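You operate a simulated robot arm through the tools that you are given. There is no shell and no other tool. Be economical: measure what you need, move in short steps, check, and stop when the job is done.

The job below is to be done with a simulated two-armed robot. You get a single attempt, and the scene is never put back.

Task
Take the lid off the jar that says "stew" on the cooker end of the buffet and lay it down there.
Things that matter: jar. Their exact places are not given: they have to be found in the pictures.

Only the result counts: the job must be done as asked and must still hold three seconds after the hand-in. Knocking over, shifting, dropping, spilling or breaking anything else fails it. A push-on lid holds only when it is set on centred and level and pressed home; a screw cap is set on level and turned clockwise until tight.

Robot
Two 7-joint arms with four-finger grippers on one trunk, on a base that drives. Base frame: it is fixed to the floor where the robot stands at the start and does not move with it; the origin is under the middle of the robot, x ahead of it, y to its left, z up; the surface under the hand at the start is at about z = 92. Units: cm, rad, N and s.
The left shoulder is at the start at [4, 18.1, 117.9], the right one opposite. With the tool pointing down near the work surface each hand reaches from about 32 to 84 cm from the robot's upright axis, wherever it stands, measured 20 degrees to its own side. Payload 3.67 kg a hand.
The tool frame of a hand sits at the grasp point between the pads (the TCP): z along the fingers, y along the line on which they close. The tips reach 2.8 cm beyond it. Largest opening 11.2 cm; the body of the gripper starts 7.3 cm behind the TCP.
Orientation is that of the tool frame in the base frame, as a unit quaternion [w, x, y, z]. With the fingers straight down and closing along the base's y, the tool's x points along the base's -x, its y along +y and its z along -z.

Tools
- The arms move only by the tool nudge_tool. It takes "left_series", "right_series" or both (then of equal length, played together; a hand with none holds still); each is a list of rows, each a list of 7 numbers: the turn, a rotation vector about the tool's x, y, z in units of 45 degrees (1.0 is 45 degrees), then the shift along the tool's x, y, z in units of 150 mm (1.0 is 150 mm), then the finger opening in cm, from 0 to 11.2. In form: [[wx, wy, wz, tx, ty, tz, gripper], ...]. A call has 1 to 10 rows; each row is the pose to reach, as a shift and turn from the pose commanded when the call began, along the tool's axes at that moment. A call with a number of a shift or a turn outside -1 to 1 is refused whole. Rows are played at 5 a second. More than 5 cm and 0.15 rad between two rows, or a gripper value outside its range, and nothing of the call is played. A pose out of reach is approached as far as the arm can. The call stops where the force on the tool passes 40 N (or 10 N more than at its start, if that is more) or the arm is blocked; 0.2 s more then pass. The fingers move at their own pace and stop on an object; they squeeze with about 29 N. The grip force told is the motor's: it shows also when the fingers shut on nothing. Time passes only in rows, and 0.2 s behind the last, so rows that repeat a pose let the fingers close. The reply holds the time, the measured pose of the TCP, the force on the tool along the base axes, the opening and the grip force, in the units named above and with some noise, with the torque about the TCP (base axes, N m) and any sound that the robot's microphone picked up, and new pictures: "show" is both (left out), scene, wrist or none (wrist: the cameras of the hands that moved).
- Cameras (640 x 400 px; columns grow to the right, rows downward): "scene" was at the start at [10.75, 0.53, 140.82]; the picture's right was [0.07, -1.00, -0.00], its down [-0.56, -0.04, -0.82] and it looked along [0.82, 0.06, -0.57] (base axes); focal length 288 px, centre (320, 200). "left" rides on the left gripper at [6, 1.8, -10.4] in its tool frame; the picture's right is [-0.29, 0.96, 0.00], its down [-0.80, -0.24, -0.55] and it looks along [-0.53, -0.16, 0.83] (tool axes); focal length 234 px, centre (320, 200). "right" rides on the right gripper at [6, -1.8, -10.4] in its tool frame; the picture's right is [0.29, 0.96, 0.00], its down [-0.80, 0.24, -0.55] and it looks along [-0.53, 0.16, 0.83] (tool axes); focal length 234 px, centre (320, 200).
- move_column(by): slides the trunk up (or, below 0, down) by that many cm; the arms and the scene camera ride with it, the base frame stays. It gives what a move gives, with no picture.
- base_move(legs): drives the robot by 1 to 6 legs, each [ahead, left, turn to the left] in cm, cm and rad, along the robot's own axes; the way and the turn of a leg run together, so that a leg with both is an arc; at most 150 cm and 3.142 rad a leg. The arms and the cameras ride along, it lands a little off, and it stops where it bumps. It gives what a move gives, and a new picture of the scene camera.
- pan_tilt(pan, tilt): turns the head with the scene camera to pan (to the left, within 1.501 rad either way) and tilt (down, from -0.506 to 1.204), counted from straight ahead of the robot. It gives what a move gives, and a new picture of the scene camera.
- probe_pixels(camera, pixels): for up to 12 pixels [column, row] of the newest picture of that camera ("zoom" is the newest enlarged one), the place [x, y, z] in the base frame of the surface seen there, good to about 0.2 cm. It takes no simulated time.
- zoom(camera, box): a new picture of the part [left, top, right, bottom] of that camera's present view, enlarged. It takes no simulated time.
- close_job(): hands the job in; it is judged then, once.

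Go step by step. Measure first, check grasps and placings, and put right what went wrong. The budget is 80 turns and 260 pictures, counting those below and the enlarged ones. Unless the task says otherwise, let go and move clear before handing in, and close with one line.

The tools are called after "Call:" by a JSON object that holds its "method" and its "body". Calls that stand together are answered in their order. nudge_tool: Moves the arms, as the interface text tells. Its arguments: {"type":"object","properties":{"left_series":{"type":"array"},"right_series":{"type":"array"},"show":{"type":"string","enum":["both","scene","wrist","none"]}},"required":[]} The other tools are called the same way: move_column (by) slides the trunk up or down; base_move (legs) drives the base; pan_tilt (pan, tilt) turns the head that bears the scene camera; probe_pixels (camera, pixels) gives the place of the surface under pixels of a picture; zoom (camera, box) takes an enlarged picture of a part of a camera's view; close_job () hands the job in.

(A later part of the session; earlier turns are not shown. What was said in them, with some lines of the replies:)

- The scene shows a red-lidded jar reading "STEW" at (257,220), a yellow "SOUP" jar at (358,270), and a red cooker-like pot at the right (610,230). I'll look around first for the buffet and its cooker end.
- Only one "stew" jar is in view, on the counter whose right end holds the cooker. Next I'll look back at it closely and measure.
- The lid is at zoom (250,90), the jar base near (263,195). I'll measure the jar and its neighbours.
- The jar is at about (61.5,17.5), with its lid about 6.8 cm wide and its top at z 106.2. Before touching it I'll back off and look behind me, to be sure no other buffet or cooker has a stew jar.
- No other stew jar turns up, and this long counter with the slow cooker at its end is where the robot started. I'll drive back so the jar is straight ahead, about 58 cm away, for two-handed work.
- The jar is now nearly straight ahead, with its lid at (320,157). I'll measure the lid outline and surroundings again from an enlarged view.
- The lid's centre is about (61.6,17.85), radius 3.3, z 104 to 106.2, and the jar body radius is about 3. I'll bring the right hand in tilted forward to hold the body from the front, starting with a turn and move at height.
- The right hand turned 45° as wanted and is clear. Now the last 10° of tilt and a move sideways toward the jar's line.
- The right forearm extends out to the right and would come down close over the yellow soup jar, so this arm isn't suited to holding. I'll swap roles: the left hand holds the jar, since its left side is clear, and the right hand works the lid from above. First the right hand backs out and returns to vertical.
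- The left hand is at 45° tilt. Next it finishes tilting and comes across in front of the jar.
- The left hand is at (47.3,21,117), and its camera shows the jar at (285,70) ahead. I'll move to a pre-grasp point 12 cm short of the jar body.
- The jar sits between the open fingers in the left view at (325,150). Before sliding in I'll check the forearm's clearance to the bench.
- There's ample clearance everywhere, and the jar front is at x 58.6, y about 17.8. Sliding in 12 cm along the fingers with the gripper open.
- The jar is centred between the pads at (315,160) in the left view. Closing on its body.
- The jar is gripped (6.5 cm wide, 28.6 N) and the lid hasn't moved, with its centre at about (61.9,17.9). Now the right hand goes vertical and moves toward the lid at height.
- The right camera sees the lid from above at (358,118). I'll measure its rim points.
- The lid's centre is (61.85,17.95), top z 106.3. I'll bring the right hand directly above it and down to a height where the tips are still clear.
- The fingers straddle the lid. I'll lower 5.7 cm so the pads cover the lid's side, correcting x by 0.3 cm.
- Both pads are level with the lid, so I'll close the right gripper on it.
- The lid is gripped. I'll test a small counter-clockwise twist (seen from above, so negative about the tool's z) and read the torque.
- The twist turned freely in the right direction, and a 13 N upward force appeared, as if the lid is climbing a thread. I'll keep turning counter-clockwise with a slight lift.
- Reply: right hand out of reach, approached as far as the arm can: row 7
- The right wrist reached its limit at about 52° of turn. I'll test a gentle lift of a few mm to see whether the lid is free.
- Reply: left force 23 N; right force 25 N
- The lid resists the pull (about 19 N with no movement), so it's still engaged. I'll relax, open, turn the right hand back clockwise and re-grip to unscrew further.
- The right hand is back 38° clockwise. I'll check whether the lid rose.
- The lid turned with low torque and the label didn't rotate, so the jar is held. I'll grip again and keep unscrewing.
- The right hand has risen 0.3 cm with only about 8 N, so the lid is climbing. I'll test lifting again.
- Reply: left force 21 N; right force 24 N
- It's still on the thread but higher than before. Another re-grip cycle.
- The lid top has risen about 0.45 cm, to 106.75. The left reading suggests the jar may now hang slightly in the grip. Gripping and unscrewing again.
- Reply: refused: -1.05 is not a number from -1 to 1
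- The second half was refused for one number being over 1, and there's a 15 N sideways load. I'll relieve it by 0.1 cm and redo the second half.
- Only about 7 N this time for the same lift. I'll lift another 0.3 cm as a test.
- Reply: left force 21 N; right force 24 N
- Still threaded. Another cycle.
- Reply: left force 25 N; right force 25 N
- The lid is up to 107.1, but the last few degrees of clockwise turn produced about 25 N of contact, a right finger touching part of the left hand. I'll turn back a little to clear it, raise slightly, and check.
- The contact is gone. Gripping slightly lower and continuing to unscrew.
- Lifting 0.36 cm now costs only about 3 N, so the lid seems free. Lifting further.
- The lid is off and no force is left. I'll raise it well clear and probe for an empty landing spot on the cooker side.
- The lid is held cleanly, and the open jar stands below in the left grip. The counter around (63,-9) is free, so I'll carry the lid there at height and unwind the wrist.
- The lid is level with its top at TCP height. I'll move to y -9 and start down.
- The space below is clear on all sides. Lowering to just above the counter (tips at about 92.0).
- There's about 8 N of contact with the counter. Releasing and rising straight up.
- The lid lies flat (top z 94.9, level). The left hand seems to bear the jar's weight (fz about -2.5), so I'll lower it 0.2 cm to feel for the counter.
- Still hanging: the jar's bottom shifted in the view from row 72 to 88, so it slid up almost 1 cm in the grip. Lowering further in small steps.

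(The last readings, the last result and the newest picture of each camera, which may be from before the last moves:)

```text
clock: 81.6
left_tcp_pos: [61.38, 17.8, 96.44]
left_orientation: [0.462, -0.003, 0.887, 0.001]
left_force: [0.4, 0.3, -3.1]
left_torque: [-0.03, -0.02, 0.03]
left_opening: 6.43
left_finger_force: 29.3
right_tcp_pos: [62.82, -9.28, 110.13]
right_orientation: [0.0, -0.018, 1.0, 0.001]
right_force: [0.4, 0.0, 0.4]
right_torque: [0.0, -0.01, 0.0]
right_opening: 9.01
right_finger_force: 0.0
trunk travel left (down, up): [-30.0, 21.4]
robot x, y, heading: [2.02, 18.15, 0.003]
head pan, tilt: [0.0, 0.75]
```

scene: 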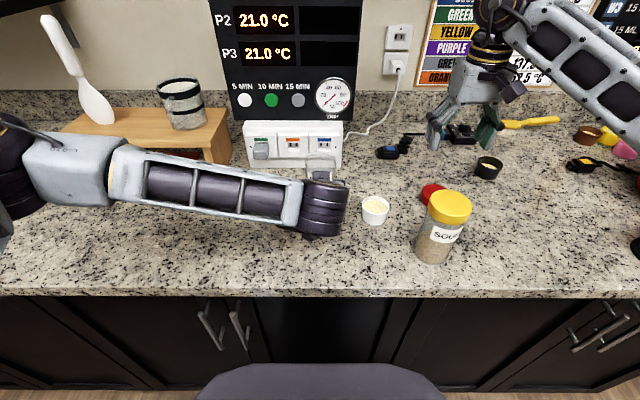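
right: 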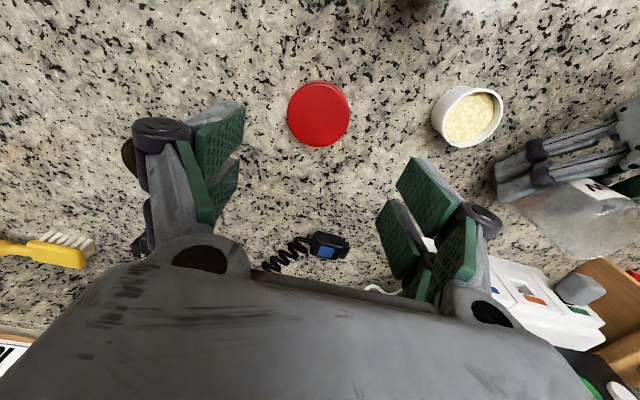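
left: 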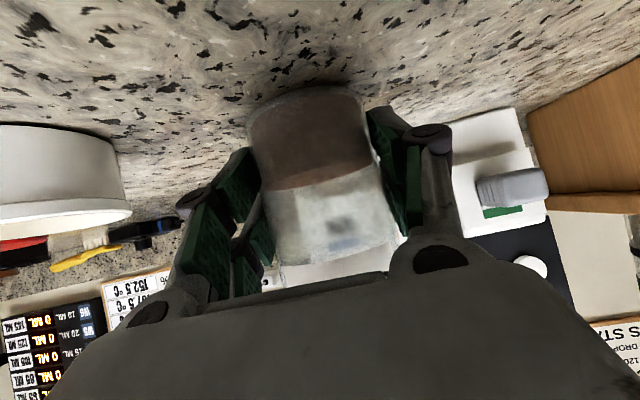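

No contact yet at z 96.44, so I'll keep lowering and view again.

Call:
{"method": "nudge_tool", "body": {"left_series": [[0, 0, 0, 0.0055, 0, 0.0038, 4], [0, 0, 0, 0.0082, 0, 0.0057, 4], [0, 0, 0, 0.0082, 0, 0.0057, 4]], "show": "none"}}

Call:
{"method": "nudge_tool", "body": {"left_series": [[0, 0, 0, 0.0055, 0, 0.0038, 4], [0, 0, 0, 0.0082, 0, 0.0057, 4], [0, 0, 0, 0.0082, 0, 0.0057, 4]], "show": "wrist"}}

Call:
{"method": "zoom", "body": {"camera": "right", "box": [480, 70, 640, 270]}}

```text
clock: 82.4
left_tcp_pos: [61.29, 17.76, 96.39]
left_orientation: [0.462, -0.003, 0.887, 0.001]
left_force: [0.9, -1.6, 1.9]
left_torque: [0.04, -0.12, -0.04]
left_opening: 6.42
left_finger_force: 29.2
right_tcp_pos: [62.73, -9.07, 110.15]
right_orientation: [0.0, -0.018, 1.0, 0.0]
right_force: [-0.3, -0.6, 0.4]
right_torque: [-0.04, 0.02, 0.0]
right_opening: 9.02
right_finger_force: 0.2
trunk travel left (down, up): [-30.0, 21.4]
robot x, y, heading: [2.55, 17.64, 0.008]
head pan, tilt: [0.0, 0.75]
```

```text
clock: 83.2
left_tcp_pos: [61.36, 17.75, 96.32]
left_orientation: [0.463, -0.003, 0.886, 0.001]
left_force: [1.4, 0.7, 11.9]
left_torque: [0.31, -0.36, 0.01]
left_opening: 6.42
left_finger_force: 29.1
right_tcp_pos: [62.67, -9.15, 110.27]
right_orientation: [0.001, -0.018, 1.0, 0.0]
right_force: [0.5, -0.3, -0.5]
right_torque: [0.01, 0.0, 0.01]
right_opening: 9.02
right_finger_force: 0.0
trunk travel left (down, up): [-30.0, 21.4]
robot x, y, heading: [2.44, 18.1, 0.01]
head pan, tilt: [0.0, 0.75]
```

left: 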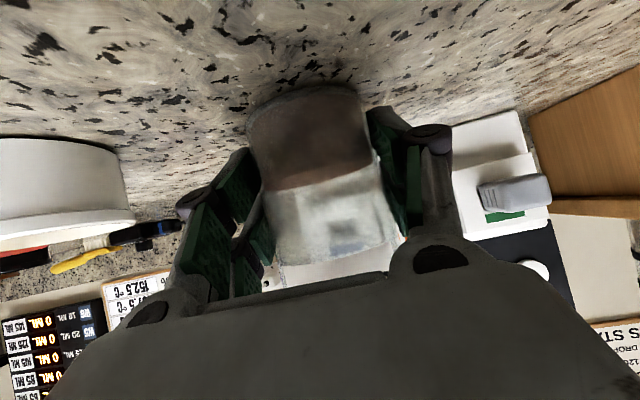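

```text
2.00 times, centred on (560, 170) of right
```

zoom: 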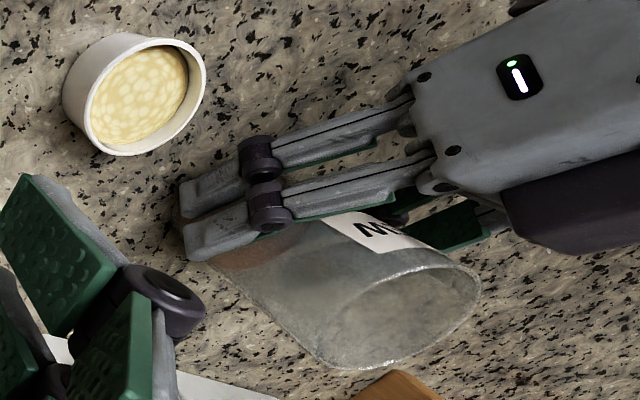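

The jar now rests on the counter (11.9 N). I'll ease off slightly and open gradually.

Call:
{"method": "nudge_tool", "body": {"left_series": [[0, 0, 0, -0.004, 0, -0.003, 4], [0, 0, 0, -0.004, 0, -0.003, 6.5], [0, 0, 0, -0.004, 0, -0.003, 7], [0, 0, 0, -0.004, 0, -0.003, 7.6], [0, 0, 0, -0.004, 0, -0.003, 9], [0, 0, 0, -0.004, 0, -0.003, 10.5]], "show": "wrist"}}

```text
clock: 84.6
left_tcp_pos: [61.46, 17.64, 96.28]
left_orientation: [0.462, -0.001, 0.887, 0.0]
left_force: [0.2, -1.2, -0.1]
left_torque: [-0.02, 0.01, 0.01]
left_opening: 10.49
left_finger_force: 0.1
right_tcp_pos: [62.83, -9.27, 110.18]
right_orientation: [0.0, -0.018, 1.0, 0.0]
right_force: [-0.2, 0.5, -0.4]
right_torque: [0.01, -0.02, -0.02]
right_opening: 9.0
right_finger_force: 0.0
trunk travel left (down, up): [-30.0, 21.4]
robot x, y, heading: [2.06, 17.56, 0.006]
head pan, tilt: [0.0, 0.75]
```

left: 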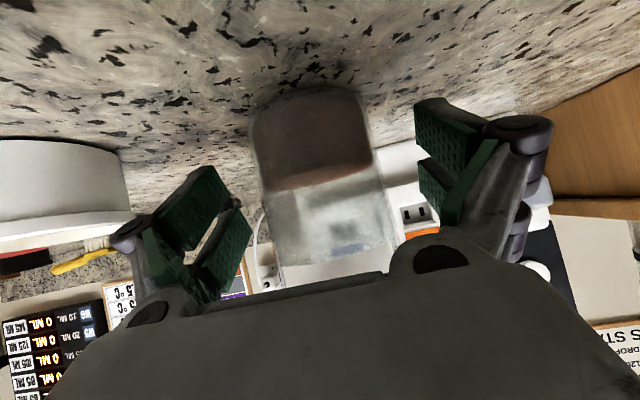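

The jar stands free between the open fingers. Backing the left hand straight out along its axis.

Call:
{"method": "nudge_tool", "body": {"left_series": [[0, 0, 0, 0, 0, -0.1, 11.0], [0, 0, 0, 0, 0, -0.25, 11.0], [0, 0, 0, 0, 0, -0.45, 11.0], [0, 0, 0, 0, 0, -0.65, 11.0], [0, 0, 0, 0, 0, -0.85, 11.0], [0, 0, 0, 0, 0, -1.0, 11.0]], "show": "both"}}

Call:
{"method": "nudge_tool", "body": {"left_series": [[0, 0, 0, -0.2, 0.2, -0.1, 11.0], [0, 0, 0, -0.4, 0.4, -0.2, 11.0], [0, 0, 0, -0.6, 0.6, -0.2, 11.0], [0, 0, 0, -0.6, 0.8, -0.2, 11.0], [0, 0, 0, -0.6, 1.0, -0.2, 11.0]], "show": "scene"}}

Call:
{"method": "zoom", "body": {"camera": "scene", "box": [260, 130, 480, 268]}}

```text
clock: 86.0
left_tcp_pos: [49.1, 17.74, 104.89]
left_orientation: [0.463, -0.002, 0.886, 0.0]
left_force: [-1.0, -0.1, -0.2]
left_torque: [-0.01, 0.01, 0.0]
left_opening: 11.01
left_finger_force: 0.2
right_tcp_pos: [62.88, -9.23, 110.32]
right_orientation: [0.001, -0.018, 1.0, 0.0]
right_force: [-0.3, 0.4, 0.2]
right_torque: [-0.01, -0.01, 0.01]
right_opening: 9.01
right_finger_force: 0.1
trunk travel left (down, up): [-30.0, 21.4]
robot x, y, heading: [2.23, 17.82, 0.01]
head pan, tilt: [0.0, 0.75]
```

scene: 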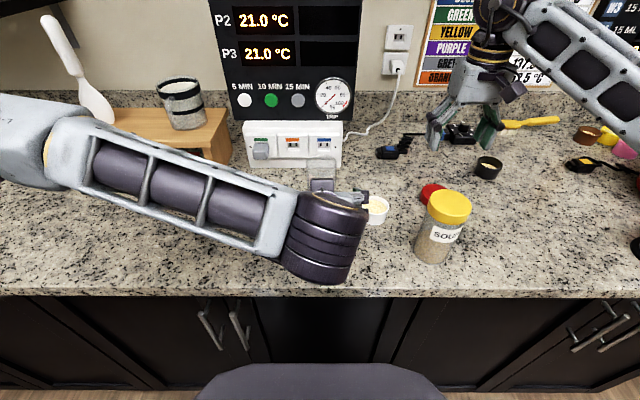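
left: 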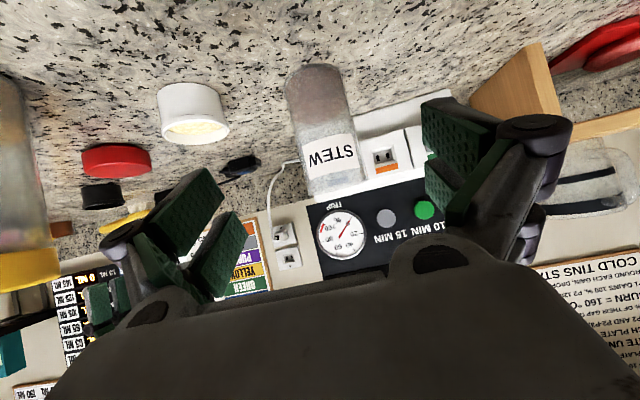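

```text
clock: 87.2
left_tcp_pos: [51.69, 32.68, 114.02]
left_orientation: [0.462, -0.002, 0.887, 0.0]
left_force: [-0.6, 0.4, -0.1]
left_torque: [-0.01, 0.01, 0.0]
left_opening: 11.03
left_finger_force: 0.1
right_tcp_pos: [62.71, -8.97, 110.36]
right_orientation: [0.0, -0.019, 1.0, -0.001]
right_force: [-1.1, -0.4, 0.8]
right_torque: [-0.01, -0.03, 0.0]
right_opening: 9.01
right_finger_force: 0.0
trunk travel left (down, up): [-30.0, 21.4]
robot x, y, heading: [2.05, 17.68, 0.005]
head pan, tilt: [0.0, 0.75]
```

scene: 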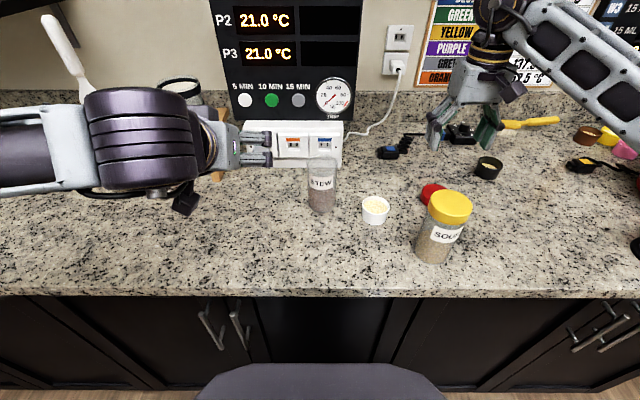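

```text
2.90 times, centred on (370, 199) of scene
```

zoom: 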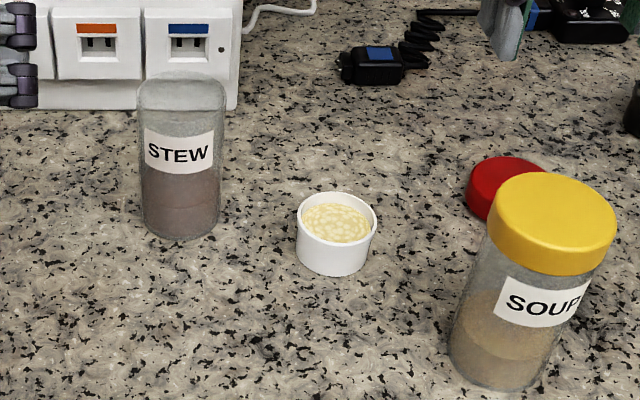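

The stew jar stands open and upright in its place, the lid lies flat on the counter on the cooker side, and the soup jar and cup are untouched. Both hands are clear, so I'm handing in.

Call:
{"method": "close_job", "body": {}}

```text
The job is handed in.
```

I unscrewed the lid of the "stew" jar and laid it flat on the counter, about 27 cm toward the cooker from the jar. The jar is standing upright and open in its place, and in the last pictures nothing else had moved.
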